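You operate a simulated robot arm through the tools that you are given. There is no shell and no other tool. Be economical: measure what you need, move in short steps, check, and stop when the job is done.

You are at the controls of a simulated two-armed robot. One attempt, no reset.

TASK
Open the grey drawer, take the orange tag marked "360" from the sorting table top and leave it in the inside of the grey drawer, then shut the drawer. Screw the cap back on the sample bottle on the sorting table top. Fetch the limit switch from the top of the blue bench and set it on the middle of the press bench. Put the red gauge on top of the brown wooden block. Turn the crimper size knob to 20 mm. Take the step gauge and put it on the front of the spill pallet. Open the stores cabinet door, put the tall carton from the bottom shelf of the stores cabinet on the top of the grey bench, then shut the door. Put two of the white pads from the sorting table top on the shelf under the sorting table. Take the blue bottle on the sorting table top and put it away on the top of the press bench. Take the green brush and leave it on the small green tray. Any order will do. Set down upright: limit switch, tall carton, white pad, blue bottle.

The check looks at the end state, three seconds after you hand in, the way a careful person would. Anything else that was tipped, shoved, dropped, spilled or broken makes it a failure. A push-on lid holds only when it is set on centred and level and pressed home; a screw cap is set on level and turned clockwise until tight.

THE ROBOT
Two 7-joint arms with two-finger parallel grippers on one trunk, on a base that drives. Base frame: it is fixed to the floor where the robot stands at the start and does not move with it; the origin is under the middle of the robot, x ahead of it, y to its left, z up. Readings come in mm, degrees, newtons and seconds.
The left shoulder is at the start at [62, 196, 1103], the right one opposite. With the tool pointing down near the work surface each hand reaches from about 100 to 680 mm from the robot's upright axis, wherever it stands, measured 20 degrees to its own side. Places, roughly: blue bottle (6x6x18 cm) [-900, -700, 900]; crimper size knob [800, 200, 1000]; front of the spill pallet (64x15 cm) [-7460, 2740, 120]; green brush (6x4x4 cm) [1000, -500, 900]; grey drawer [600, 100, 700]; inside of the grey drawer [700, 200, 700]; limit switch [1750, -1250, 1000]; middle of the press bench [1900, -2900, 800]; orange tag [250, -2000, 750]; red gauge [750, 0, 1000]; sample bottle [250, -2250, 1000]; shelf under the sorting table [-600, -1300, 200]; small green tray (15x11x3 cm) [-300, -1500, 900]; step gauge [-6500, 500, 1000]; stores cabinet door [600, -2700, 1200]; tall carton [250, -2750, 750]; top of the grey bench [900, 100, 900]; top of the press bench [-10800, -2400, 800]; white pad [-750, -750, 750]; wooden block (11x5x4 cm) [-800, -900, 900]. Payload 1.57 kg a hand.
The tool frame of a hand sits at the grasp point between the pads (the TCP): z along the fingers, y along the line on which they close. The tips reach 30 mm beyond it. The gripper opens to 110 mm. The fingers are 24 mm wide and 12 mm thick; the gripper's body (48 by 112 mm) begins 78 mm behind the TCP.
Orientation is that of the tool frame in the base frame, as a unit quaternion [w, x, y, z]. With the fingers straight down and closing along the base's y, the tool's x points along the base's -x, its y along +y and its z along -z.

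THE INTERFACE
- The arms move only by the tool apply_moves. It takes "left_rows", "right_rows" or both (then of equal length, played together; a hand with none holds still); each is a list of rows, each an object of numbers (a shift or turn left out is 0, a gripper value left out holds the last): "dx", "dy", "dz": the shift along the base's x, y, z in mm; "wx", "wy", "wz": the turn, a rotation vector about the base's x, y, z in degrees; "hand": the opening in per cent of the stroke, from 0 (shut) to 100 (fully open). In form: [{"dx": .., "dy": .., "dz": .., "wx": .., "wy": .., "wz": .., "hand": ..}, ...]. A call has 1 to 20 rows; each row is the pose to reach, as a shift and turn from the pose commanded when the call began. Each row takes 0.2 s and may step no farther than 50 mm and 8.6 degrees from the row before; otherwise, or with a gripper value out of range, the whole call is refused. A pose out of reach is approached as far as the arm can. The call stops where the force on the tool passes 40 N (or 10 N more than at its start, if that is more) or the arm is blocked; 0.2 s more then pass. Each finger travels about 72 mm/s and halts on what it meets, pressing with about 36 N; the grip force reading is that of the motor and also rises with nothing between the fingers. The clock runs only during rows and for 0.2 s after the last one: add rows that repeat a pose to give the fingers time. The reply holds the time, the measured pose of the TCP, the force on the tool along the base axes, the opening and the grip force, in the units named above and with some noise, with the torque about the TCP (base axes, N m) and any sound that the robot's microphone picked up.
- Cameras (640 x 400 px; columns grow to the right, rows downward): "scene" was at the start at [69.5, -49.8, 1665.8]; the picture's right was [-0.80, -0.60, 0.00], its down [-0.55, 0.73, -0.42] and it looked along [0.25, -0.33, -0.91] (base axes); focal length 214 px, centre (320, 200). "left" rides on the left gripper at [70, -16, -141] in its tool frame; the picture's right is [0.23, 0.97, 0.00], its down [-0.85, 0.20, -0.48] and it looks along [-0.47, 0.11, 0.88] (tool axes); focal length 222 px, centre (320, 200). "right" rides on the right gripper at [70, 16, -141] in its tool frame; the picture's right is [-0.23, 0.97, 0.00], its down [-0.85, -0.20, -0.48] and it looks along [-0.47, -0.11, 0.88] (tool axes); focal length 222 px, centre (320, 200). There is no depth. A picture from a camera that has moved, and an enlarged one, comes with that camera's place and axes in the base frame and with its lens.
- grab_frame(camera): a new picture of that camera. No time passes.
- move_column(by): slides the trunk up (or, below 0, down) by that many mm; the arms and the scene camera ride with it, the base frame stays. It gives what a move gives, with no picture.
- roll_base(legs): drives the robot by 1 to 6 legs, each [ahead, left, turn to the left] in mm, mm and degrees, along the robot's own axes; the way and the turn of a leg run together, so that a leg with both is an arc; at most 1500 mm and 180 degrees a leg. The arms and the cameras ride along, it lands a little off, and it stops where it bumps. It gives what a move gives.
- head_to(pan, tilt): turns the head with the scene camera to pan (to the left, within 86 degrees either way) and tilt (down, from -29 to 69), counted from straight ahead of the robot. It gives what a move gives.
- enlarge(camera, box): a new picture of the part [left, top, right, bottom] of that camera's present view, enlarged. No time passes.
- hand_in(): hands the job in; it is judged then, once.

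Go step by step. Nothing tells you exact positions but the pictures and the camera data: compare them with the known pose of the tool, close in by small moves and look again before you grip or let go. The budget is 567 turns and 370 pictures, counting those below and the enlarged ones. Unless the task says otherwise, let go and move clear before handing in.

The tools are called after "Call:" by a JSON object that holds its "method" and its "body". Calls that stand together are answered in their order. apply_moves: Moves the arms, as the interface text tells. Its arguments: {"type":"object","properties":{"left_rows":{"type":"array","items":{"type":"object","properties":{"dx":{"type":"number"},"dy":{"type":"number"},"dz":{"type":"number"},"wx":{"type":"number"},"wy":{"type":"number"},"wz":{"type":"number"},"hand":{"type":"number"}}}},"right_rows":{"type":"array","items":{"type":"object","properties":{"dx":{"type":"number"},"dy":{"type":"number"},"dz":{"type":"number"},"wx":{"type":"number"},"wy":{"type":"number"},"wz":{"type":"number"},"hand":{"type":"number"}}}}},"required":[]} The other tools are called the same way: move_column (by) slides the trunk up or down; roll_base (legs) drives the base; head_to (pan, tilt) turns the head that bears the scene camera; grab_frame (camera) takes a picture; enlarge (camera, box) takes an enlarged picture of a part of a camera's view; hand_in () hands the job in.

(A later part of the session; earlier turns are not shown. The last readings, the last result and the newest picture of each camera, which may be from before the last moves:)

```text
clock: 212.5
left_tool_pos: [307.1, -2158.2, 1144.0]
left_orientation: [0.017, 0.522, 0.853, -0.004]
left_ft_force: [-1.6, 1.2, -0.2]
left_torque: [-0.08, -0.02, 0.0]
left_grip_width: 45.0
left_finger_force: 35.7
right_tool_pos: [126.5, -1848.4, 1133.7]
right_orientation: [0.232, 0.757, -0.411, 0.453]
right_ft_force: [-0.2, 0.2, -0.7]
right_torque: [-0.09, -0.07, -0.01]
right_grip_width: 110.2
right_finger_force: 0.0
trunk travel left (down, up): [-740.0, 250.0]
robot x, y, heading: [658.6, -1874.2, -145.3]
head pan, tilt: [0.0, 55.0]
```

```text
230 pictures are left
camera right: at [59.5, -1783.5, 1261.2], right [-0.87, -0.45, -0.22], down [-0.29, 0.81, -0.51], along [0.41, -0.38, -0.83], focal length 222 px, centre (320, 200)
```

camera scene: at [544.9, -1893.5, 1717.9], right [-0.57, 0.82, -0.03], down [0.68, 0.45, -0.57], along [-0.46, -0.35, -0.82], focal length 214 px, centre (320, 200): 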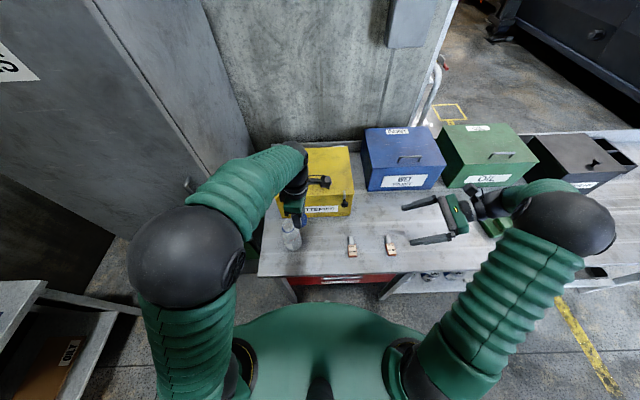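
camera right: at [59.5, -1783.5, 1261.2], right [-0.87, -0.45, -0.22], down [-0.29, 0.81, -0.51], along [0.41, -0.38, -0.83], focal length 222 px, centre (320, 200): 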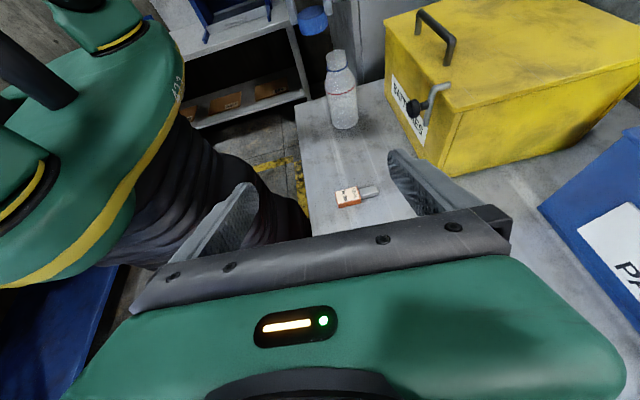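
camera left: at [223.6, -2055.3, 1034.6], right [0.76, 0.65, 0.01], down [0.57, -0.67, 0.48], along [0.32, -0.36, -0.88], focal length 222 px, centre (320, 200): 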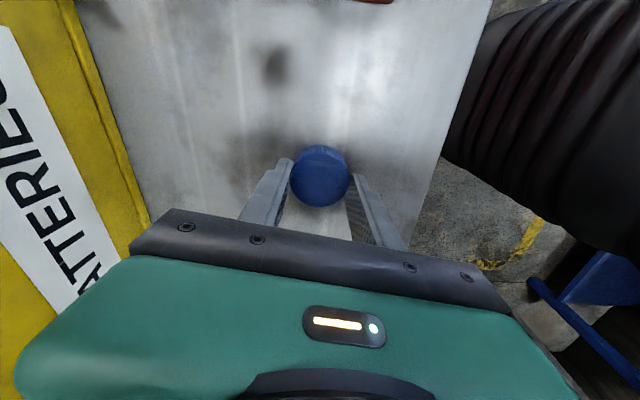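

Call:
{"method": "apply_moves", "body": {"right_rows": [{"dx": 14, "dy": -40}, {"dx": 28, "dy": -80, "dz": -15}, {"dx": 42, "dy": -120, "dz": -40}, {"dx": 56, "dy": -160, "dz": -70}, {"dx": 70, "dy": -198, "dz": -100}, {"dx": 84, "dy": -235, "dz": -130}, {"dx": 92, "dy": -258, "dz": -155}]}}

Call:
{"method": "grab_frame", "body": {"camera": "right"}}

Call:
{"method": "enlarge", "body": {"camera": "scene", "box": [240, 190, 400, 290]}}

```text
refused: row 4 steps farther than a row can; nothing moved
```

```text
229 pictures are left
camera right: at [59.5, -1783.5, 1261.2], right [-0.87, -0.45, -0.22], down [-0.29, 0.81, -0.51], along [0.41, -0.38, -0.83], focal length 222 px, centre (320, 200)
```

right: 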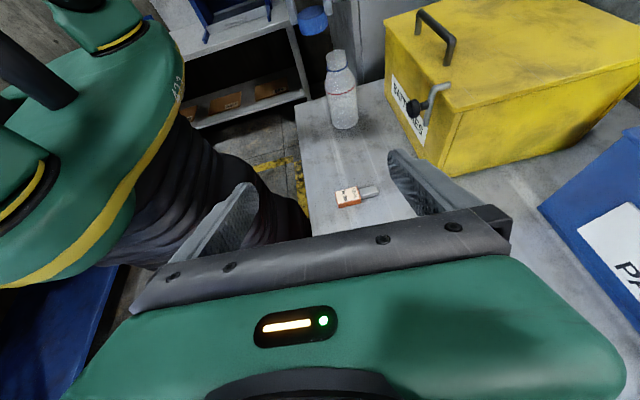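

```text
4.00 times, centred on (320, 240) of scene
camera zoom: at [544.9, -1893.5, 1717.9], right [-0.57, 0.82, -0.03], down [0.68, 0.45, -0.57], along [-0.46, -0.35, -0.82], focal length 858 px, centre (320, 40)
```

zoom: 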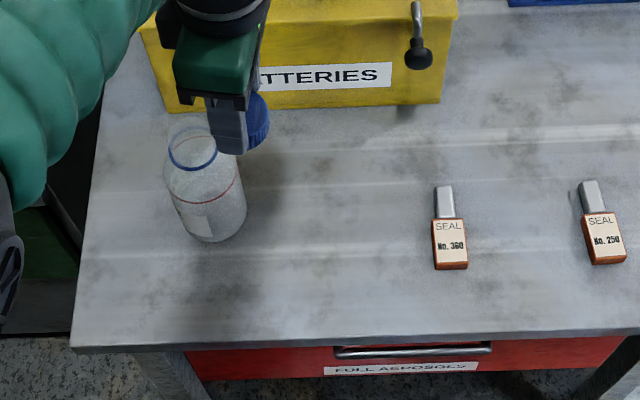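

Call:
{"method": "apply_moves", "body": {"right_rows": [{"dx": 12, "dy": -34}, {"dx": 24, "dy": -68, "dz": -15}, {"dx": 36, "dy": -102, "dz": -35}, {"dx": 48, "dy": -136, "dz": -57}, {"dx": 60, "dy": -170, "dz": -80}, {"dx": 72, "dy": -204, "dz": -105}, {"dx": 84, "dy": -235, "dz": -130}, {"dx": 92, "dy": -258, "dz": -155}]}}

Call:
{"method": "grab_frame", "body": {"camera": "right"}}

Call:
{"method": "enlarge", "body": {"camera": "scene", "box": [240, 190, 400, 290]}}

```text
clock: 214.3
left_tool_pos: [319.4, -2174.3, 1141.7]
left_orientation: [0.007, 0.523, 0.852, 0.001]
left_ft_force: [-0.8, 0.8, 0.0]
left_torque: [-0.01, -0.02, 0.0]
left_grip_width: 44.9
left_finger_force: 36.0
right_tool_pos: [233.6, -2127.2, 986.8]
right_orientation: [0.228, 0.762, -0.414, 0.444]
right_ft_force: [-0.8, 0.2, 0.3]
right_torque: [-0.06, 0.02, 0.02]
right_grip_width: 110.1
right_finger_force: 0.1
trunk travel left (down, up): [-740.0, 250.0]
robot x, y, heading: [659.2, -1870.7, -145.3]
head pan, tilt: [0.0, 55.0]
```

```text
227 pictures are left
camera right: at [168.4, -2064.4, 1116.3], right [-0.87, -0.44, -0.22], down [-0.29, 0.82, -0.49], along [0.4, -0.37, -0.84], focal length 222 px, centre (320, 200)
```

right: 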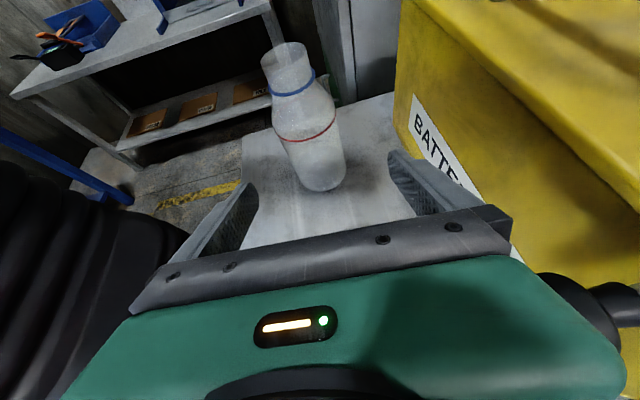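

```text
4.00 times, centred on (320, 240) of scene
camera zoom: at [561.3, -1918.6, 1718.5], right [-0.57, 0.82, -0.01], down [0.68, 0.46, -0.57], along [-0.46, -0.33, -0.82], focal length 858 px, centre (320, 40)
```

zoom: 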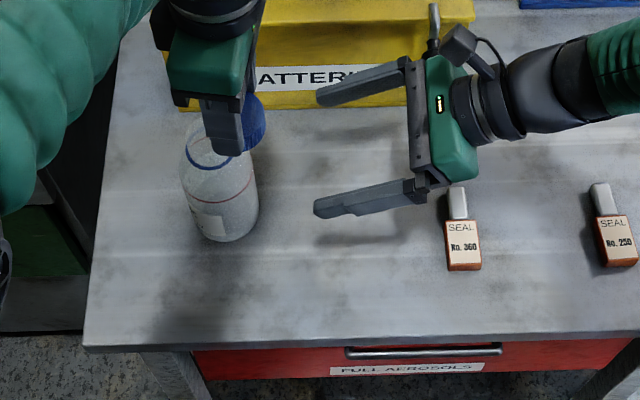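

Call:
{"method": "apply_moves", "body": {"right_rows": [{"dx": 15, "dy": -16, "dz": -16}, {"dx": 29, "dy": -32, "dz": -32}, {"dx": 46, "dy": -56, "dz": -49}, {"dx": 62, "dy": -80, "dz": -65}, {"dx": 76, "dy": -101, "dz": -80}]}}

Call:
{"method": "grab_frame", "body": {"camera": "right"}}

Call:
{"method": "enlarge", "body": {"camera": "scene", "box": [240, 190, 400, 290]}}

```text
clock: 215.5
left_tool_pos: [330.2, -2188.9, 1141.9]
left_orientation: [0.002, 0.521, 0.854, 0.003]
left_ft_force: [0.3, -0.8, 0.1]
left_torque: [0.03, 0.05, 0.0]
left_grip_width: 45.2
left_finger_force: 36.3
right_tool_pos: [317.1, -2240.2, 908.1]
right_orientation: [0.224, 0.765, -0.413, 0.439]
right_ft_force: [0.9, -1.0, -0.2]
right_torque: [0.0, 0.0, 0.02]
right_grip_width: 110.1
right_finger_force: 0.1
trunk travel left (down, up): [-740.0, 250.0]
robot x, y, heading: [658.4, -1874.6, -145.4]
head pan, tilt: [0.0, 55.0]
```

```text
225 pictures are left
camera right: at [252.9, -2179.7, 1039.1], right [-0.87, -0.44, -0.21], down [-0.3, 0.82, -0.48], along [0.39, -0.36, -0.85], focal length 222 px, centre (320, 200)
```

right: 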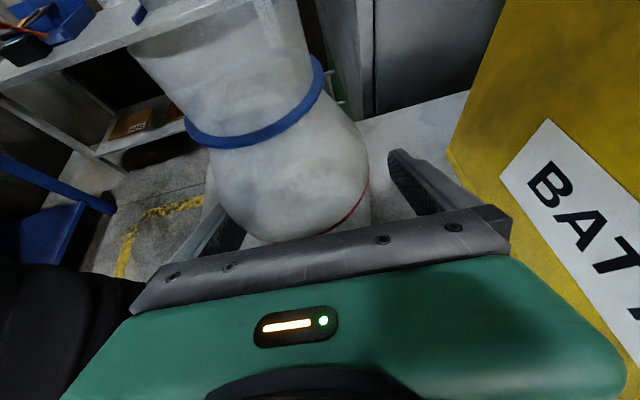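

```text
4.00 times, centred on (320, 240) of scene
camera zoom: at [578.0, -1942.3, 1718.6], right [-0.57, 0.82, 0.01], down [0.67, 0.47, -0.57], along [-0.47, -0.32, -0.82], focal length 858 px, centre (320, 40)
```

zoom: 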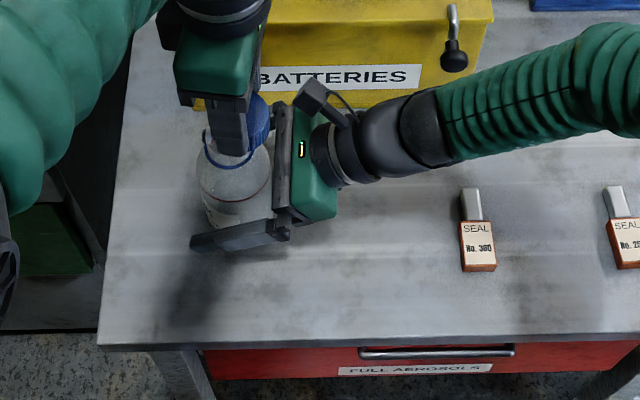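

The bottle is between the right fingers. Closing gently on it.

Call:
{"method": "apply_moves", "body": {"right_rows": [{"hand": 85}, {"hand": 75}, {"hand": 65}, {"hand": 55}, {"hand": 45}]}}

Call:
{"method": "enlarge", "body": {"camera": "scene", "box": [240, 190, 400, 290]}}

Call:
{"method": "grab_frame", "body": {"camera": "left"}}

```text
clock: 216.7
left_tool_pos: [324.5, -2181.0, 1145.0]
left_orientation: [0.005, 0.522, 0.853, 0.001]
left_ft_force: [0.0, 0.4, -1.0]
left_torque: [0.01, -0.03, -0.01]
left_grip_width: 45.1
left_finger_force: 36.5
right_tool_pos: [311.4, -2234.0, 909.6]
right_orientation: [0.226, 0.764, -0.413, 0.442]
right_ft_force: [0.4, -0.3, -0.1]
right_torque: [0.01, 0.01, 0.04]
right_grip_width: 70.0
right_finger_force: 36.0
trunk travel left (down, up): [-740.0, 250.0]
robot x, y, heading: [656.9, -1873.9, -145.3]
head pan, tilt: [0.0, 55.0]
```

```text
4.00 times, centred on (320, 240) of scene
camera zoom: at [570.3, -1930.1, 1718.7], right [-0.57, 0.82, 0.0], down [0.67, 0.47, -0.57], along [-0.47, -0.33, -0.82], focal length 858 px, centre (320, 40)
```

zoom: 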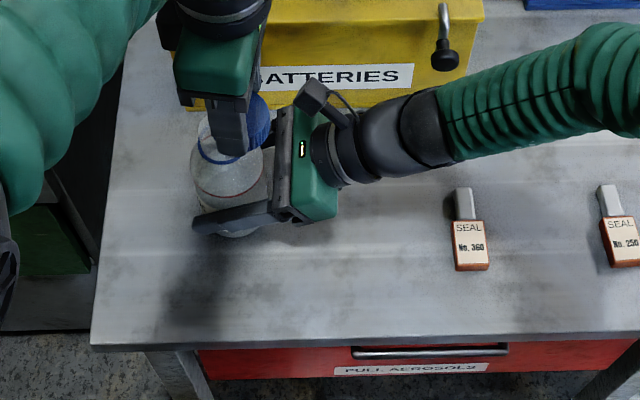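

```text
222 pictures are left
camera left: at [275.5, -2125.6, 1285.0], right [0.76, 0.65, 0.01], down [0.56, -0.67, 0.49], along [0.32, -0.37, -0.87], focal length 222 px, centre (320, 200)
```

left: 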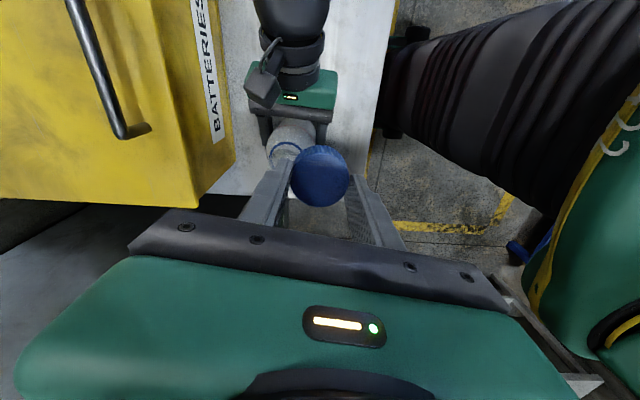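

Call:
{"method": "enlarge", "body": {"camera": "left", "box": [240, 100, 400, 220]}}

```text
3.33 times, centred on (320, 160) of left
camera zoom: at [275.5, -2125.6, 1285.0], right [0.76, 0.65, 0.01], down [0.56, -0.67, 0.49], along [0.32, -0.37, -0.87], focal length 740 px, centre (320, 333)
```

zoom: 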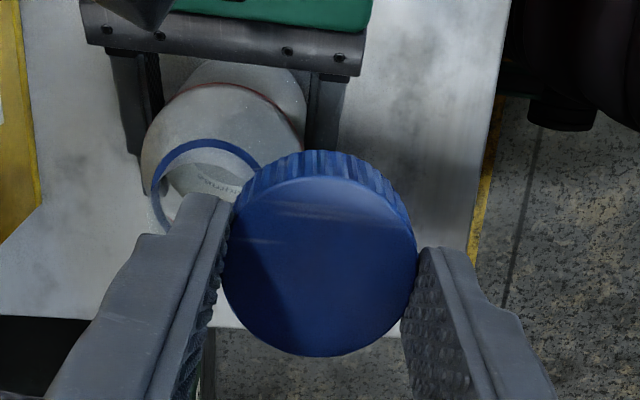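

The neck centre is at about (313.6, -2235.6). Moving the cap above it.

Call:
{"method": "apply_moves", "body": {"left_rows": [{"dx": -4, "dy": -20}, {"dx": -8, "dy": -40}, {"dx": -11, "dy": -54.6}, {"dx": -11, "dy": -54.6, "dz": -30}, {"dx": -11, "dy": -54.6, "dz": -60}, {"dx": -11, "dy": -54.6, "dz": -60}]}}

Call:
{"method": "enlarge", "body": {"camera": "left", "box": [240, 100, 400, 220]}}

Call:
{"method": "enlarge", "body": {"camera": "scene", "box": [240, 190, 352, 260]}}

```text
clock: 218.1
left_tool_pos: [317.4, -2236.7, 1083.3]
left_orientation: [0.004, 0.522, 0.853, 0.002]
left_ft_force: [-0.2, 0.0, 0.4]
left_torque: [-0.04, -0.01, 0.01]
left_grip_width: 44.9
left_finger_force: 35.8
right_tool_pos: [313.4, -2235.3, 910.6]
right_orientation: [0.227, 0.764, -0.413, 0.441]
right_ft_force: [-0.4, 0.6, 1.2]
right_torque: [-0.05, 0.05, 0.03]
right_grip_width: 70.1
right_finger_force: 35.7
trunk travel left (down, up): [-740.0, 250.0]
robot x, y, heading: [656.0, -1869.8, -145.4]
head pan, tilt: [0.0, 55.0]
```

```text
3.33 times, centred on (320, 160) of left
camera zoom: at [269.4, -2182.4, 1224.9], right [0.76, 0.65, 0.01], down [0.56, -0.67, 0.48], along [0.32, -0.37, -0.88], focal length 740 px, centre (320, 333)
```

zoom: 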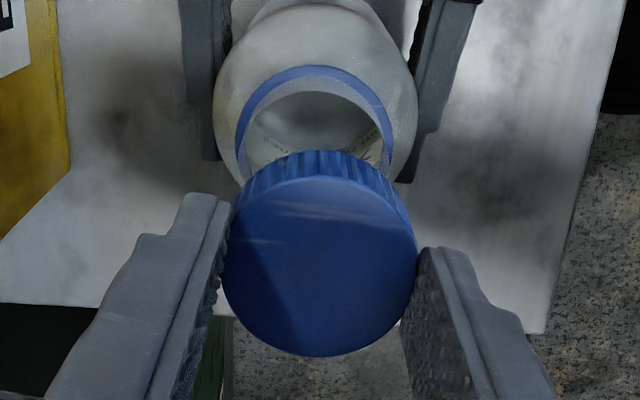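

```text
5.71 times, centred on (296, 225) of scene
camera zoom: at [572.6, -1933.0, 1718.7], right [-0.57, 0.82, 0.0], down [0.67, 0.47, -0.57], along [-0.47, -0.33, -0.82], focal length 1226 px, centre (457, 57)
```

zoom: 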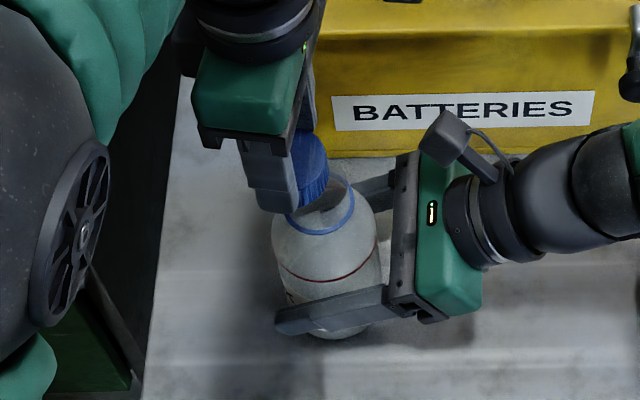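

Call:
{"method": "apply_moves", "body": {"left_rows": [{"dx": -7, "dy": 5}, {"dx": -7, "dy": 5, "dz": -10}, {"dx": -7, "dy": 5, "dz": -18}]}}

Call:
{"method": "enlarge", "body": {"camera": "left", "box": [240, 100, 400, 220]}}

Call:
{"method": "enlarge", "body": {"camera": "scene", "box": [260, 190, 340, 240]}}

Call:
{"method": "grab_frame", "body": {"camera": "right"}}

```text
clock: 218.9
left_tool_pos: [309.6, -2231.8, 1065.9]
left_orientation: [0.003, 0.522, 0.853, 0.0]
left_ft_force: [1.0, 2.2, 10.2]
left_torque: [0.26, -0.09, -0.03]
left_grip_width: 45.2
left_finger_force: 36.1
right_tool_pos: [312.9, -2234.9, 908.4]
right_orientation: [0.226, 0.765, -0.413, 0.44]
right_ft_force: [-1.0, -3.3, -4.5]
right_torque: [-0.29, 0.12, 0.12]
right_grip_width: 70.0
right_finger_force: 36.1
trunk travel left (down, up): [-740.0, 250.0]
robot x, y, heading: [657.7, -1868.5, -145.2]
head pan, tilt: [0.0, 55.0]
```

```text
3.33 times, centred on (320, 160) of left
camera zoom: at [261.8, -2176.9, 1207.5], right [0.76, 0.65, 0.0], down [0.56, -0.67, 0.48], along [0.31, -0.37, -0.88], focal length 740 px, centre (320, 333)
```

zoom: 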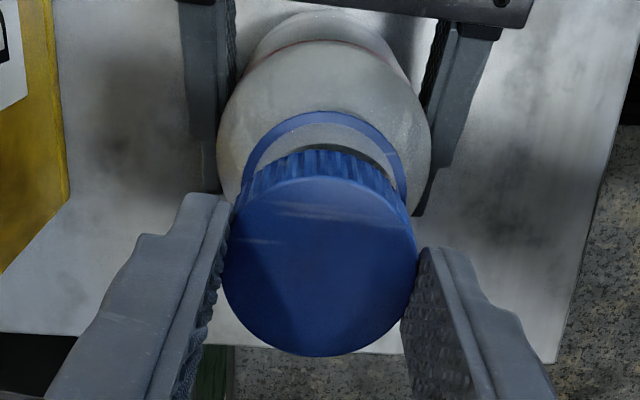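

```text
8.00 times, centred on (300, 215) of scene
camera zoom: at [573.4, -1932.7, 1718.9], right [-0.57, 0.82, 0.0], down [0.67, 0.47, -0.57], along [-0.47, -0.33, -0.82], focal length 1716 px, centre (480, 80)
```

zoom: 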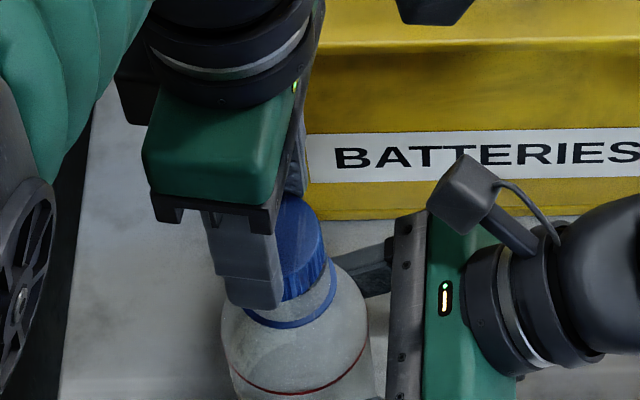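

```text
216 pictures are left
camera right: at [249.5, -2173.3, 1039.7], right [-0.87, -0.44, -0.21], down [-0.3, 0.82, -0.49], along [0.39, -0.36, -0.85], focal length 222 px, centre (320, 200)
```

right: 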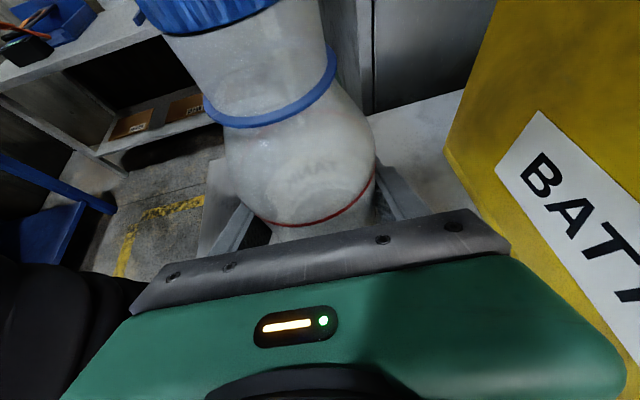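

Call:
{"method": "enlarge", "body": {"camera": "right", "box": [120, 0, 376, 160]}}

```text
2.50 times, centred on (248, 80) of right
camera zoom: at [249.5, -2173.3, 1039.7], right [-0.87, -0.44, -0.21], down [-0.3, 0.82, -0.49], along [0.39, -0.36, -0.85], focal length 555 px, centre (500, 500)
```

zoom: 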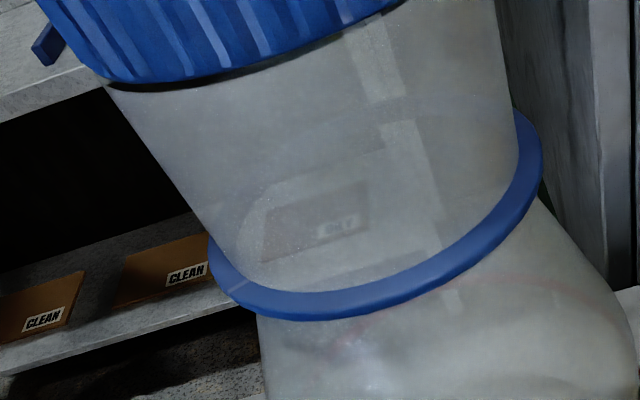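

The cap sits on the neck, nearly centred. With the bottle held, I'll turn clockwise 80° with light pressure.

Call:
{"method": "apply_moves", "body": {"left_rows": [{"dx": 1, "dy": 1, "dz": 0, "wz": -8}, {"dx": 1, "dy": 1, "dz": -1, "wz": -16}, {"dx": 1, "dy": 1, "dz": -1, "wz": -24}, {"dx": 1, "dy": 1, "dz": -1, "wz": -32}, {"dx": 1, "dy": 1, "dz": -2, "wz": -40}, {"dx": 1, "dy": 1, "dz": -2, "wz": -48}, {"dx": 1, "dy": 1, "dz": -2, "wz": -56}, {"dx": 1, "dy": 1, "dz": -3, "wz": -64}, {"dx": 1, "dy": 1, "dz": -3, "wz": -72}, {"dx": 1, "dy": 1, "dz": -3, "wz": -80}]}}

Call:
{"method": "enlarge", "body": {"camera": "right", "box": [120, 0, 376, 160]}}

Call:
{"method": "enlarge", "body": {"camera": "scene", "box": [260, 190, 340, 240]}}

```text
clock: 221.1
left_tool_pos: [311.1, -2230.9, 1060.0]
left_orientation: [0.004, 0.948, 0.318, 0.002]
left_ft_force: [-5.9, 1.5, 2.4]
left_torque: [0.11, 0.27, 0.02]
left_grip_width: 45.2
left_finger_force: 36.2
right_tool_pos: [313.2, -2236.0, 910.5]
right_orientation: [0.226, 0.763, -0.412, 0.443]
right_ft_force: [6.3, -0.3, 0.7]
right_torque: [0.15, 0.39, -0.02]
right_grip_width: 70.5
right_finger_force: 35.6
trunk travel left (down, up): [-740.0, 250.0]
robot x, y, heading: [658.7, -1875.4, -145.0]
head pan, tilt: [0.0, 55.0]
```

```text
2.50 times, centred on (248, 80) of right
camera zoom: at [248.7, -2173.9, 1040.1], right [-0.87, -0.44, -0.21], down [-0.3, 0.82, -0.49], along [0.39, -0.36, -0.84], focal length 555 px, centre (500, 500)
```

zoom: 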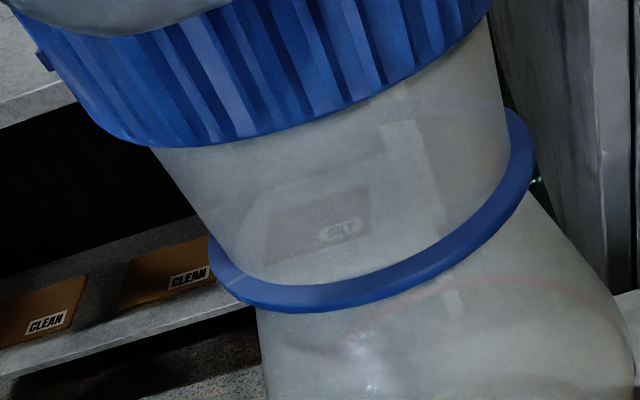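

```text
8.00 times, centred on (300, 215) of scene
camera zoom: at [572.8, -1933.0, 1718.4], right [-0.57, 0.82, 0.0], down [0.67, 0.47, -0.57], along [-0.47, -0.33, -0.82], focal length 1716 px, centre (480, 80)
```

zoom: 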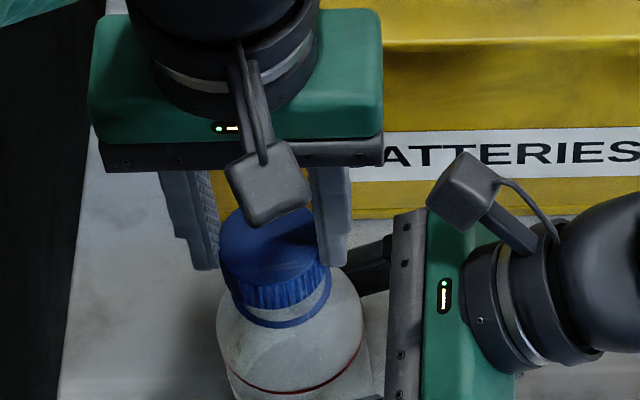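

The cap is threading down. Regrip: open, wind back 80°, close and turn again, following it down.

Call:
{"method": "apply_moves", "body": {"left_rows": [{"hand": 58}, {"hand": 58}, {"wz": 8.5}, {"wz": 17}, {"wz": 25.5}, {"wz": 34}, {"wz": 42.5}, {"wz": 51}, {"wz": 59.5}, {"wz": 68}, {"wz": 76.5}, {"wz": 82}, {"wz": 82, "hand": 0}, {"wz": 82, "hand": 0}]}}

Call:
{"method": "apply_moves", "body": {"left_rows": [{"dz": -1, "wz": -8}, {"dz": -2, "wz": -16}, {"dz": -2, "wz": -24}, {"dz": -3, "wz": -32}, {"dz": -3, "wz": -40}, {"dz": -4, "wz": -48}, {"dz": -4, "wz": -56}, {"dz": -5, "wz": -64}, {"dz": -5, "wz": -72}, {"dz": -6, "wz": -80}]}}

Call:
{"method": "enlarge", "body": {"camera": "right", "box": [120, 0, 376, 160]}}

```text
clock: 224.1
left_tool_pos: [311.0, -2231.1, 1065.0]
left_orientation: [0.004, 0.507, 0.862, 0.003]
left_ft_force: [19.7, 11.3, 25.9]
left_torque: [0.25, -0.64, -0.04]
left_grip_width: 17.1
left_finger_force: 21.8
right_tool_pos: [312.2, -2234.5, 909.1]
right_orientation: [0.227, 0.764, -0.416, 0.438]
right_ft_force: [-21.2, -20.1, -3.9]
right_torque: [0.6, -1.89, 0.32]
right_grip_width: 70.8
right_finger_force: 35.8
trunk travel left (down, up): [-740.0, 250.0]
robot x, y, heading: [661.2, -1872.1, -145.4]
head pan, tilt: [0.0, 55.0]
```

```text
clock: 224.4
left_tool_pos: [309.5, -2229.5, 1064.6]
left_orientation: [0.003, 0.536, 0.844, 0.003]
left_ft_force: [1.1, 1.1, 2.9]
left_torque: [0.05, -0.01, -0.01]
left_grip_width: 0.0
left_finger_force: 20.4
right_tool_pos: [311.4, -2234.8, 909.1]
right_orientation: [0.229, 0.763, -0.416, 0.439]
right_ft_force: [1.7, -0.2, 3.7]
right_torque: [-0.06, -0.17, 0.03]
right_grip_width: 70.6
right_finger_force: 36.2
trunk travel left (down, up): [-740.0, 250.0]
robot x, y, heading: [655.7, -1871.1, -145.4]
head pan, tilt: [0.0, 55.0]
stopped in row 1 (left hand): the force on the tool passed its limit at 58 N (the readings are from after the stop); the commanded pose is now the measured one
```

```text
2.50 times, centred on (248, 80) of right
camera zoom: at [247.9, -2172.7, 1039.7], right [-0.87, -0.44, -0.21], down [-0.29, 0.82, -0.49], along [0.39, -0.36, -0.85], focal length 555 px, centre (500, 500)
```

zoom: 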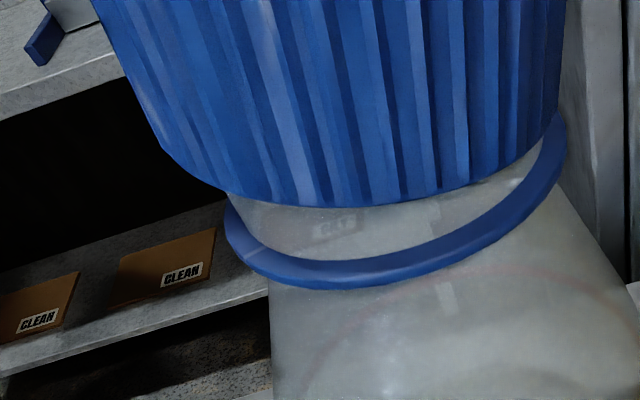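

The fingers closed above the cap, which has slid lower. I'll open, come down 20 mm around it and regrip.

Call:
{"method": "apply_moves", "body": {"left_rows": [{"dz": 8, "hand": 0}, {"dz": 8, "hand": 60}, {"dz": 8, "hand": 60}, {"dz": 8, "hand": 60}, {"dz": -8, "hand": 60}, {"dz": -18, "hand": 60}]}}

Call:
{"method": "enlarge", "body": {"camera": "left", "box": [240, 100, 400, 220]}}

Call:
{"method": "enlarge", "body": {"camera": "scene", "box": [260, 190, 340, 240]}}

```text
clock: 225.8
left_tool_pos: [308.5, -2230.8, 1046.1]
left_orientation: [0.004, 0.536, 0.844, 0.002]
left_ft_force: [0.3, -0.3, -0.7]
left_torque: [0.0, 0.03, 0.0]
left_grip_width: 66.1
left_finger_force: 0.1
right_tool_pos: [310.5, -2235.3, 908.3]
right_orientation: [0.228, 0.764, -0.417, 0.437]
right_ft_force: [0.5, 0.5, 0.5]
right_torque: [-0.07, 0.04, 0.03]
right_grip_width: 70.3
right_finger_force: 36.0
trunk travel left (down, up): [-740.0, 250.0]
robot x, y, heading: [659.3, -1871.5, -145.4]
head pan, tilt: [0.0, 55.0]
```

```text
3.33 times, centred on (320, 160) of left
camera zoom: at [262.7, -2174.5, 1188.9], right [0.78, 0.62, 0.01], down [0.54, -0.69, 0.48], along [0.3, -0.38, -0.88], focal length 740 px, centre (320, 333)
```

zoom: 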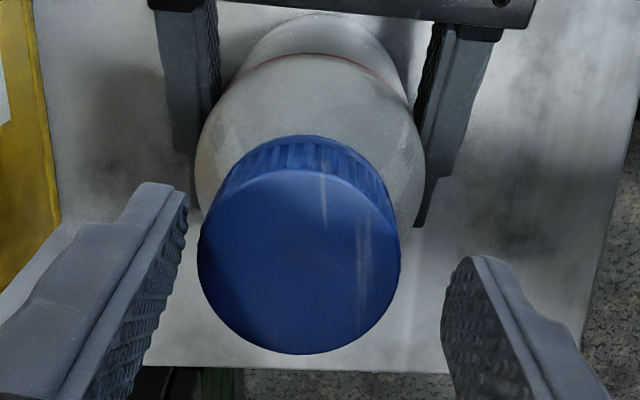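

```text
8.00 times, centred on (300, 215) of scene
camera zoom: at [572.4, -1933.0, 1718.7], right [-0.57, 0.82, 0.0], down [0.67, 0.47, -0.57], along [-0.47, -0.33, -0.82], focal length 1716 px, centre (480, 80)
```

zoom: 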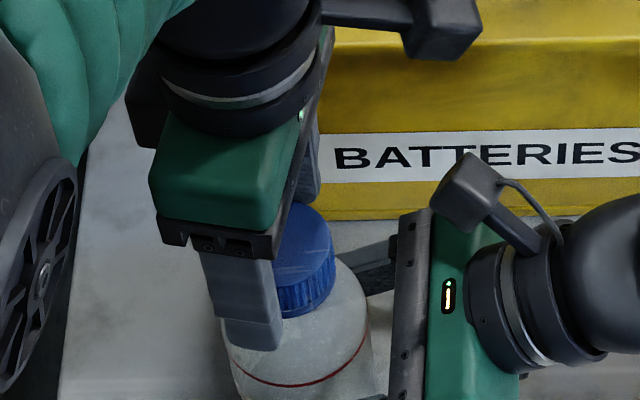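

Call:
{"method": "apply_moves", "body": {"left_rows": [{"dx": -7, "dy": 2}, {"dx": -7, "dy": 2, "hand": 0}, {"dx": -7, "dy": 2, "hand": 0}, {"dx": -7, "dy": 2, "hand": 0}]}}

Call:
{"method": "enlarge", "body": {"camera": "left", "box": [240, 100, 400, 220]}}

```text
clock: 226.8
left_tool_pos: [302.5, -2227.9, 1046.3]
left_orientation: [0.003, 0.536, 0.844, 0.002]
left_ft_force: [-0.4, 1.2, -0.4]
left_torque: [0.07, -0.01, -0.01]
left_grip_width: 44.8
left_finger_force: 35.7
right_tool_pos: [311.6, -2233.8, 908.5]
right_orientation: [0.228, 0.763, -0.417, 0.438]
right_ft_force: [0.0, -0.4, 0.6]
right_torque: [0.1, 0.0, 0.03]
right_grip_width: 69.9
right_finger_force: 35.9
trunk travel left (down, up): [-740.0, 250.0]
robot x, y, heading: [661.3, -1873.3, -145.3]
head pan, tilt: [0.0, 55.0]
```

```text
3.33 times, centred on (320, 160) of left
camera zoom: at [255.8, -2172.5, 1188.4], right [0.78, 0.62, 0.01], down [0.54, -0.69, 0.48], along [0.3, -0.38, -0.88], focal length 740 px, centre (320, 333)
```

zoom: 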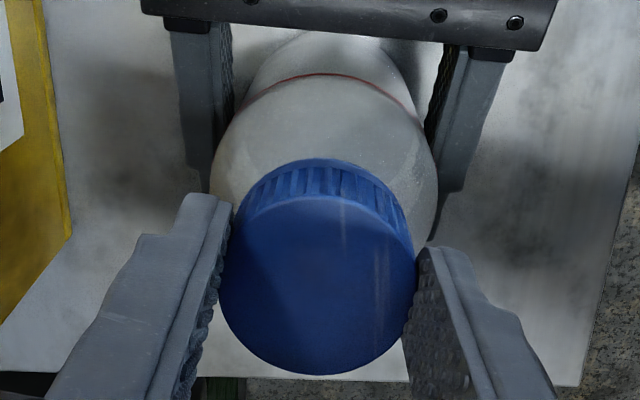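

Call:
{"method": "apply_moves", "body": {"left_rows": [{"dz": -1, "wz": -8}, {"dz": -1, "wz": -16}, {"dz": -1, "wz": -24}, {"dz": -2, "wz": -32}, {"dz": -2, "wz": -40}, {"dz": -2, "wz": -48}, {"dz": -3, "wz": -56}, {"dz": -3, "wz": -64}, {"dz": -3, "wz": -72}, {"dz": -4, "wz": -80}]}}

Call:
{"method": "enlarge", "body": {"camera": "right", "box": [120, 0, 376, 160]}}

```text
clock: 229.0
left_tool_pos: [303.5, -2227.7, 1044.1]
left_orientation: [0.004, 0.954, 0.301, 0.001]
left_ft_force: [20.3, 2.4, 28.5]
left_torque: [0.07, -0.48, -0.02]
left_grip_width: 44.8
left_finger_force: 36.0
right_tool_pos: [308.7, -2233.6, 909.1]
right_orientation: [0.23, 0.763, -0.417, 0.436]
right_ft_force: [-27.5, -7.0, -10.6]
right_torque: [-0.29, -1.55, 0.14]
right_grip_width: 70.3
right_finger_force: 35.6
trunk travel left (down, up): [-740.0, 250.0]
robot x, y, heading: [657.2, -1875.8, -145.0]
head pan, tilt: [0.0, 55.0]
```

```text
2.50 times, centred on (248, 80) of right
camera zoom: at [246.2, -2172.0, 1039.8], right [-0.88, -0.43, -0.21], down [-0.29, 0.82, -0.48], along [0.38, -0.36, -0.85], focal length 555 px, centre (500, 500)
```

zoom: 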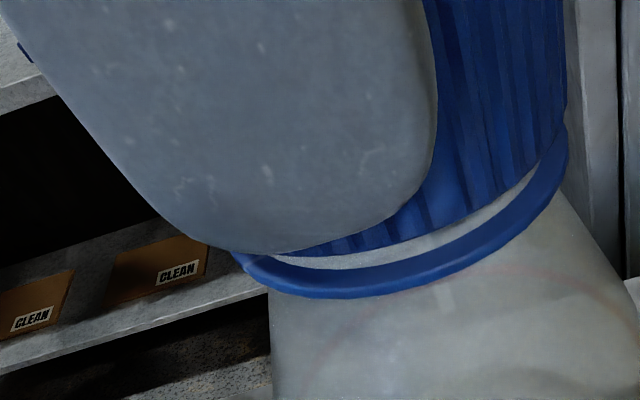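

The cap is descending toward the collar. Another stroke.

Call:
{"method": "apply_moves", "body": {"left_rows": [{"dx": -1, "dz": 1, "hand": 58}, {"dx": -1, "dz": 1, "hand": 58}, {"dx": -1, "wz": 8.5}, {"dx": -1, "wz": 17}, {"dx": -1, "wz": 25.5}, {"dx": -1, "wz": 34}, {"dx": -1, "wz": 42.5}, {"dx": -1, "wz": 51}, {"dx": -1, "wz": 59.5}, {"dx": -1, "wz": 68}, {"dx": -1, "wz": 76.5}, {"dx": -1, "wz": 82}, {"dx": -1, "wz": 82, "dz": -2, "hand": 0}, {"dx": -1, "wz": 82, "dz": -2, "hand": 0}, {"dx": -1, "wz": 82, "dz": -2, "hand": 0}]}}

Call:
{"method": "apply_moves", "body": {"left_rows": [{"dz": -1, "wz": -8}, {"dz": -1, "wz": -16}, {"dz": -1, "wz": -24}, {"dz": -2, "wz": -32}, {"dz": -2, "wz": -40}, {"dz": -2, "wz": -48}, {"dz": -2, "wz": -56}, {"dz": -2, "wz": -64}, {"dz": -3, "wz": -72}, {"dz": -3, "wz": -80}]}}

Call:
{"method": "enlarge", "body": {"camera": "right", "box": [120, 0, 376, 160]}}

```text
clock: 232.2
left_tool_pos: [299.8, -2227.1, 1042.1]
left_orientation: [0.003, 0.521, 0.854, 0.002]
left_ft_force: [6.8, 2.6, 5.8]
left_torque: [0.14, -0.25, -0.01]
left_grip_width: 44.9
left_finger_force: 35.9
right_tool_pos: [310.1, -2234.4, 907.8]
right_orientation: [0.228, 0.763, -0.417, 0.438]
right_ft_force: [-6.1, -3.7, -1.1]
right_torque: [0.24, -0.54, 0.09]
right_grip_width: 70.4
right_finger_force: 36.2
trunk travel left (down, up): [-740.0, 250.0]
robot x, y, heading: [658.9, -1869.3, -145.1]
head pan, tilt: [0.0, 55.0]
```

```text
clock: 233.2
left_tool_pos: [303.5, -2225.5, 1041.5]
left_orientation: [0.003, 0.71, 0.704, 0.003]
left_ft_force: [2.5, 0.8, 8.3]
left_torque: [0.02, -0.12, 0.01]
left_grip_width: 45.0
left_finger_force: 36.4
right_tool_pos: [309.9, -2233.6, 907.9]
right_orientation: [0.229, 0.764, -0.418, 0.436]
right_ft_force: [0.2, -2.5, 0.3]
right_torque: [-0.1, -0.28, 0.11]
right_grip_width: 70.5
right_finger_force: 36.3
trunk travel left (down, up): [-740.0, 250.0]
robot x, y, heading: [661.8, -1874.6, -145.1]
head pan, tilt: [0.0, 55.0]
stopped in row 4 (left hand): the force on the tool passed its limit at 41 N (the readings are from after the stop); the commanded pose is now the measured one
```

```text
2.50 times, centred on (248, 80) of right
camera zoom: at [247.2, -2172.2, 1039.8], right [-0.88, -0.43, -0.21], down [-0.29, 0.83, -0.48], along [0.38, -0.36, -0.85], focal length 555 px, centre (500, 500)
```

zoom: 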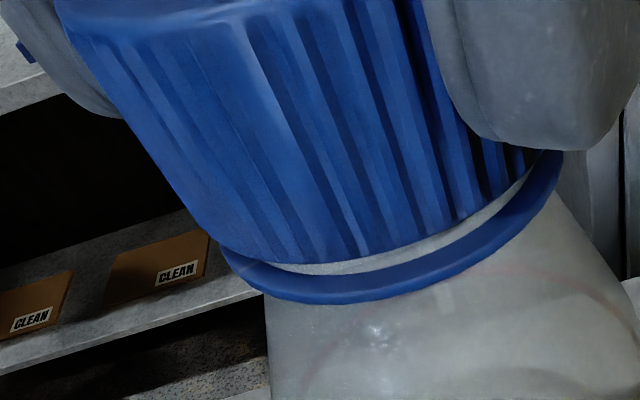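

Almost home. Continue turning without further downward push.

Call:
{"method": "apply_moves", "body": {"left_rows": [{"wz": -8}, {"wz": -16}, {"wz": -24}, {"wz": -32}, {"wz": -40, "dz": -1}, {"wz": -48, "dz": -1}, {"wz": -56, "dz": -1}, {"wz": -64, "dz": -1}]}}

Call:
{"method": "apply_moves", "body": {"left_rows": [{"hand": 58}, {"hand": 58}, {"wz": 8.5}, {"wz": 17}, {"wz": 25.5}, {"wz": 34}, {"wz": 42.5}, {"wz": 51}, {"wz": 59.5}, {"wz": 68}, {"wz": 76.5}, {"wz": 85}, {"wz": 90}, {"wz": 90, "hand": 0}, {"wz": 90, "hand": 0}, {"wz": 90, "hand": 0}]}}

Call:
{"method": "apply_moves", "body": {"left_rows": [{"wz": -8}, {"wz": -16}, {"wz": -24}, {"wz": -32}, {"wz": -40}, {"wz": -48, "dz": -1}, {"wz": -56, "dz": -1}, {"wz": -64, "dz": -1}, {"wz": -72, "dz": -1}, {"wz": -80, "dz": -1}, {"wz": -88, "dz": -1}]}}

Call:
{"method": "enlarge", "body": {"camera": "right", "box": [120, 0, 376, 160]}}

```text
clock: 234.9
left_tool_pos: [303.2, -2225.7, 1039.6]
left_orientation: [0.005, 0.976, 0.219, 0.001]
left_ft_force: [18.2, 0.1, 10.8]
left_torque: [0.13, -0.62, 0.01]
left_grip_width: 44.9
left_finger_force: 35.6
right_tool_pos: [308.8, -2233.8, 908.0]
right_orientation: [0.23, 0.763, -0.418, 0.436]
right_ft_force: [-19.7, 1.0, -0.2]
right_torque: [-0.24, -1.49, 0.07]
right_grip_width: 70.4
right_finger_force: 36.4
trunk travel left (down, up): [-740.0, 250.0]
robot x, y, heading: [660.4, -1872.2, -145.1]
head pan, tilt: [0.0, 55.0]
```

```text
clock: 238.3
left_tool_pos: [302.8, -2226.9, 1040.6]
left_orientation: [0.003, 0.534, 0.846, 0.002]
left_ft_force: [-1.6, -1.6, -0.8]
left_torque: [-0.05, 0.02, -0.01]
left_grip_width: 44.9
left_finger_force: 35.9
right_tool_pos: [309.5, -2233.7, 907.7]
right_orientation: [0.23, 0.763, -0.419, 0.436]
right_ft_force: [2.0, 0.7, 5.0]
right_torque: [-0.12, 0.28, -0.02]
right_grip_width: 70.3
right_finger_force: 35.9
trunk travel left (down, up): [-740.0, 250.0]
robot x, y, heading: [660.1, -1871.9, -145.3]
head pan, tilt: [0.0, 55.0]
```

```text
clock: 240.8
left_tool_pos: [301.3, -2225.8, 1037.6]
left_orientation: [0.004, 0.972, 0.237, 0.0]
left_ft_force: [7.4, -4.3, 0.2]
left_torque: [-0.19, -0.31, 0.95]
left_grip_width: 45.2
left_finger_force: 35.8
right_tool_pos: [308.7, -2233.1, 908.7]
right_orientation: [0.229, 0.764, -0.418, 0.435]
right_ft_force: [-9.7, 4.3, 4.0]
right_torque: [-0.41, -0.37, -0.83]
right_grip_width: 70.0
right_finger_force: 36.0
trunk travel left (down, up): [-740.0, 250.0]
robot x, y, heading: [658.5, -1874.4, -145.1]
head pan, tilt: [0.0, 55.0]
```

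```text
2.50 times, centred on (248, 80) of right
camera zoom: at [246.4, -2172.1, 1039.6], right [-0.88, -0.43, -0.21], down [-0.29, 0.83, -0.48], along [0.38, -0.36, -0.85], focal length 555 px, centre (500, 500)
```

zoom: 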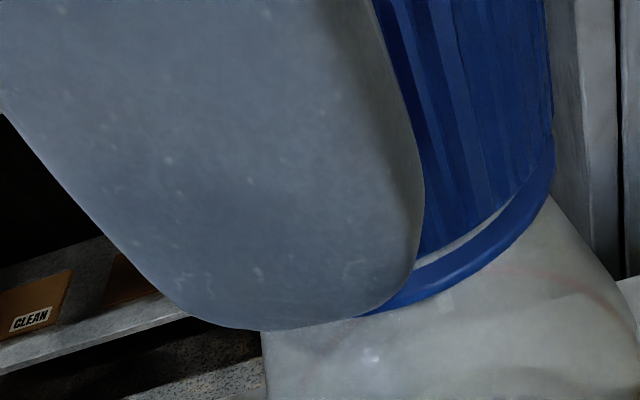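

Torque of 0.95 N·m: it's tightening. One more stroke to make sure.

Call:
{"method": "apply_moves", "body": {"left_rows": [{"hand": 58}, {"hand": 58}, {"wz": 8.5}, {"wz": 17}, {"wz": 25.5}, {"wz": 34}, {"wz": 42.5}, {"wz": 51}, {"wz": 59.5}, {"wz": 68}, {"wz": 76.5}, {"wz": 85}, {"wz": 85, "hand": 0}, {"wz": 85, "hand": 0}, {"wz": 85, "hand": 0}]}}

Call:
{"method": "apply_moves", "body": {"left_rows": [{"wz": -8}, {"wz": -16}, {"wz": -24}, {"wz": -32}, {"wz": -40}, {"wz": -48}]}}

Call:
{"method": "enlarge", "body": {"camera": "right", "box": [120, 0, 376, 160]}}

Call:
{"method": "grab_frame", "body": {"camera": "left"}}

```text
clock: 243.9
left_tool_pos: [302.0, -2227.0, 1039.3]
left_orientation: [0.003, 0.555, 0.832, 0.003]
left_ft_force: [2.9, 2.3, 0.5]
left_torque: [0.09, -0.11, 0.07]
left_grip_width: 44.6
left_finger_force: 36.1
right_tool_pos: [307.8, -2234.9, 908.1]
right_orientation: [0.229, 0.764, -0.418, 0.435]
right_ft_force: [-1.2, -1.9, 1.5]
right_torque: [0.19, -0.11, -0.07]
right_grip_width: 70.2
right_finger_force: 36.2
trunk travel left (down, up): [-740.0, 250.0]
robot x, y, heading: [662.0, -1874.5, -145.2]
head pan, tilt: [0.0, 55.0]
```

```text
clock: 245.3
left_tool_pos: [301.5, -2229.0, 1037.9]
left_orientation: [0.004, 0.846, 0.533, 0.001]
left_ft_force: [5.2, -0.1, 1.4]
left_torque: [0.03, -0.32, 1.03]
left_grip_width: 45.1
left_finger_force: 35.7
right_tool_pos: [309.7, -2233.3, 908.5]
right_orientation: [0.229, 0.764, -0.418, 0.435]
right_ft_force: [-6.6, -0.2, 2.8]
right_torque: [-0.07, -0.13, -0.9]
right_grip_width: 70.0
right_finger_force: 36.5
trunk travel left (down, up): [-740.0, 250.0]
robot x, y, heading: [660.5, -1870.7, -145.2]
head pan, tilt: [0.0, 55.0]
```

```text
2.50 times, centred on (248, 80) of right
camera zoom: at [246.4, -2172.2, 1039.6], right [-0.88, -0.43, -0.21], down [-0.29, 0.83, -0.48], along [0.38, -0.36, -0.85], focal length 555 px, centre (500, 500)
```

zoom: 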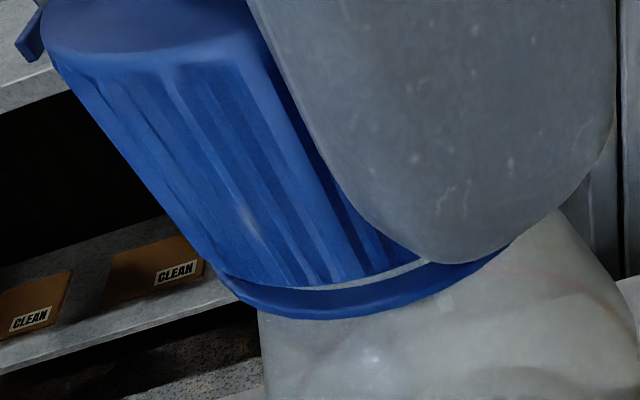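

```text
204 pictures are left
camera left: at [315.4, -2156.3, 1180.0], right [0.98, -0.22, 0.01], down [-0.19, -0.85, 0.48], along [-0.1, -0.47, -0.88], focal length 222 px, centre (320, 200)
```

left: 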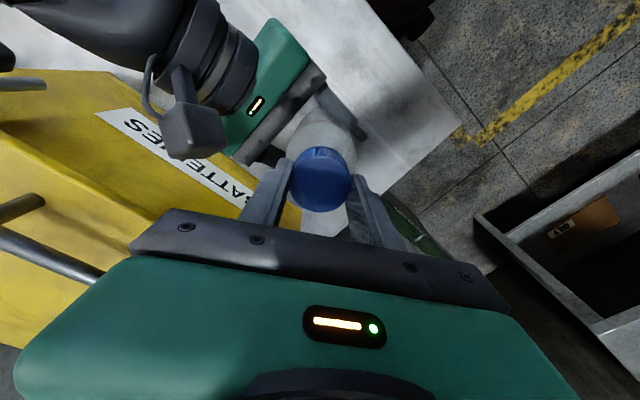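

Tight (torque about 1 N·m and the grip slips). Release the cap, lift the left hand, then let the bottle go.

Call:
{"method": "apply_moves", "body": {"left_rows": [{"hand": 60}, {"hand": 60}, {"dz": 20}, {"dz": 60}, {"dz": 100}, {"dz": 130}, {"dz": 130, "dx": 25, "dy": 5}, {"dz": 130, "dx": 60, "dy": 10}, {"dz": 130, "dx": 95, "dy": 15}, {"dz": 130, "dx": 130, "dy": 20}]}}

Call:
{"method": "apply_moves", "body": {"right_rows": [{"hand": 68}, {"hand": 75}, {"hand": 85}, {"hand": 95}, {"dx": -18, "dy": 26, "dz": 18}, {"dx": -36, "dy": 52, "dz": 36}, {"dx": -54, "dy": 78, "dz": 54}, {"dx": -72, "dy": 104, "dz": 80}, {"dx": -80, "dy": 116, "dz": 120}, {"dx": -80, "dy": 116, "dz": 165}]}}

Call:
{"method": "grab_frame", "body": {"camera": "scene"}}

Call:
{"method": "grab_frame", "body": {"camera": "right"}}

```text
clock: 247.6
left_tool_pos: [433.4, -2206.6, 1166.5]
left_orientation: [0.003, 0.846, 0.534, 0.001]
left_ft_force: [-0.1, 0.3, 0.3]
left_torque: [0.01, 0.01, 0.02]
left_grip_width: 65.8
left_finger_force: 0.1
right_tool_pos: [310.4, -2233.8, 907.8]
right_orientation: [0.229, 0.764, -0.418, 0.435]
right_ft_force: [-0.1, 0.4, 0.9]
right_torque: [0.0, 0.01, -0.01]
right_grip_width: 70.0
right_finger_force: 35.7
trunk travel left (down, up): [-740.0, 250.0]
robot x, y, heading: [663.3, -1874.6, -145.1]
head pan, tilt: [0.0, 55.0]
```

```text
clock: 249.8
left_tool_pos: [432.3, -2205.7, 1166.7]
left_orientation: [0.003, 0.846, 0.534, 0.002]
left_ft_force: [0.0, -0.4, 0.7]
left_torque: [0.0, -0.02, 0.0]
left_grip_width: 66.2
left_finger_force: 0.0
right_tool_pos: [232.3, -2118.9, 1072.4]
right_orientation: [0.229, 0.764, -0.418, 0.435]
right_ft_force: [0.6, 1.3, 0.5]
right_torque: [0.02, 0.02, -0.01]
right_grip_width: 104.3
right_finger_force: 0.2
trunk travel left (down, up): [-740.0, 250.0]
robot x, y, heading: [661.5, -1872.2, -145.2]
head pan, tilt: [0.0, 55.0]
```

```text
203 pictures are left
camera scene: at [575.2, -1932.2, 1718.8], right [-0.57, 0.82, 0.0], down [0.67, 0.47, -0.57], along [-0.47, -0.33, -0.82], focal length 214 px, centre (320, 200)
```

scene: 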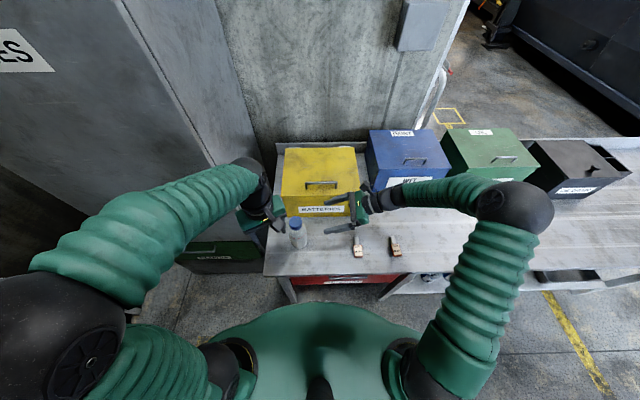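

```text
202 pictures are left
camera right: at [169.9, -2057.1, 1203.8], right [-0.88, -0.43, -0.21], down [-0.29, 0.83, -0.48], along [0.38, -0.36, -0.85], focal length 222 px, centre (320, 200)
```

right: 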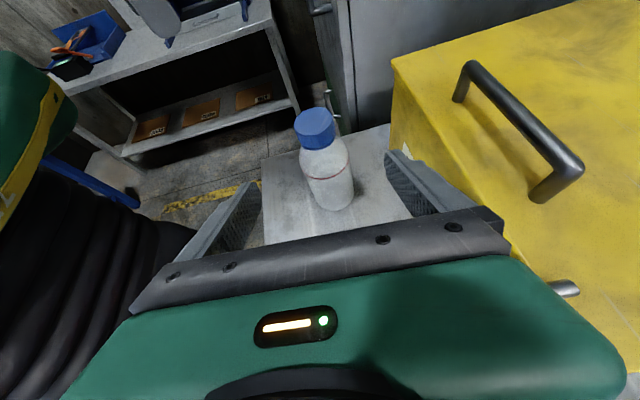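

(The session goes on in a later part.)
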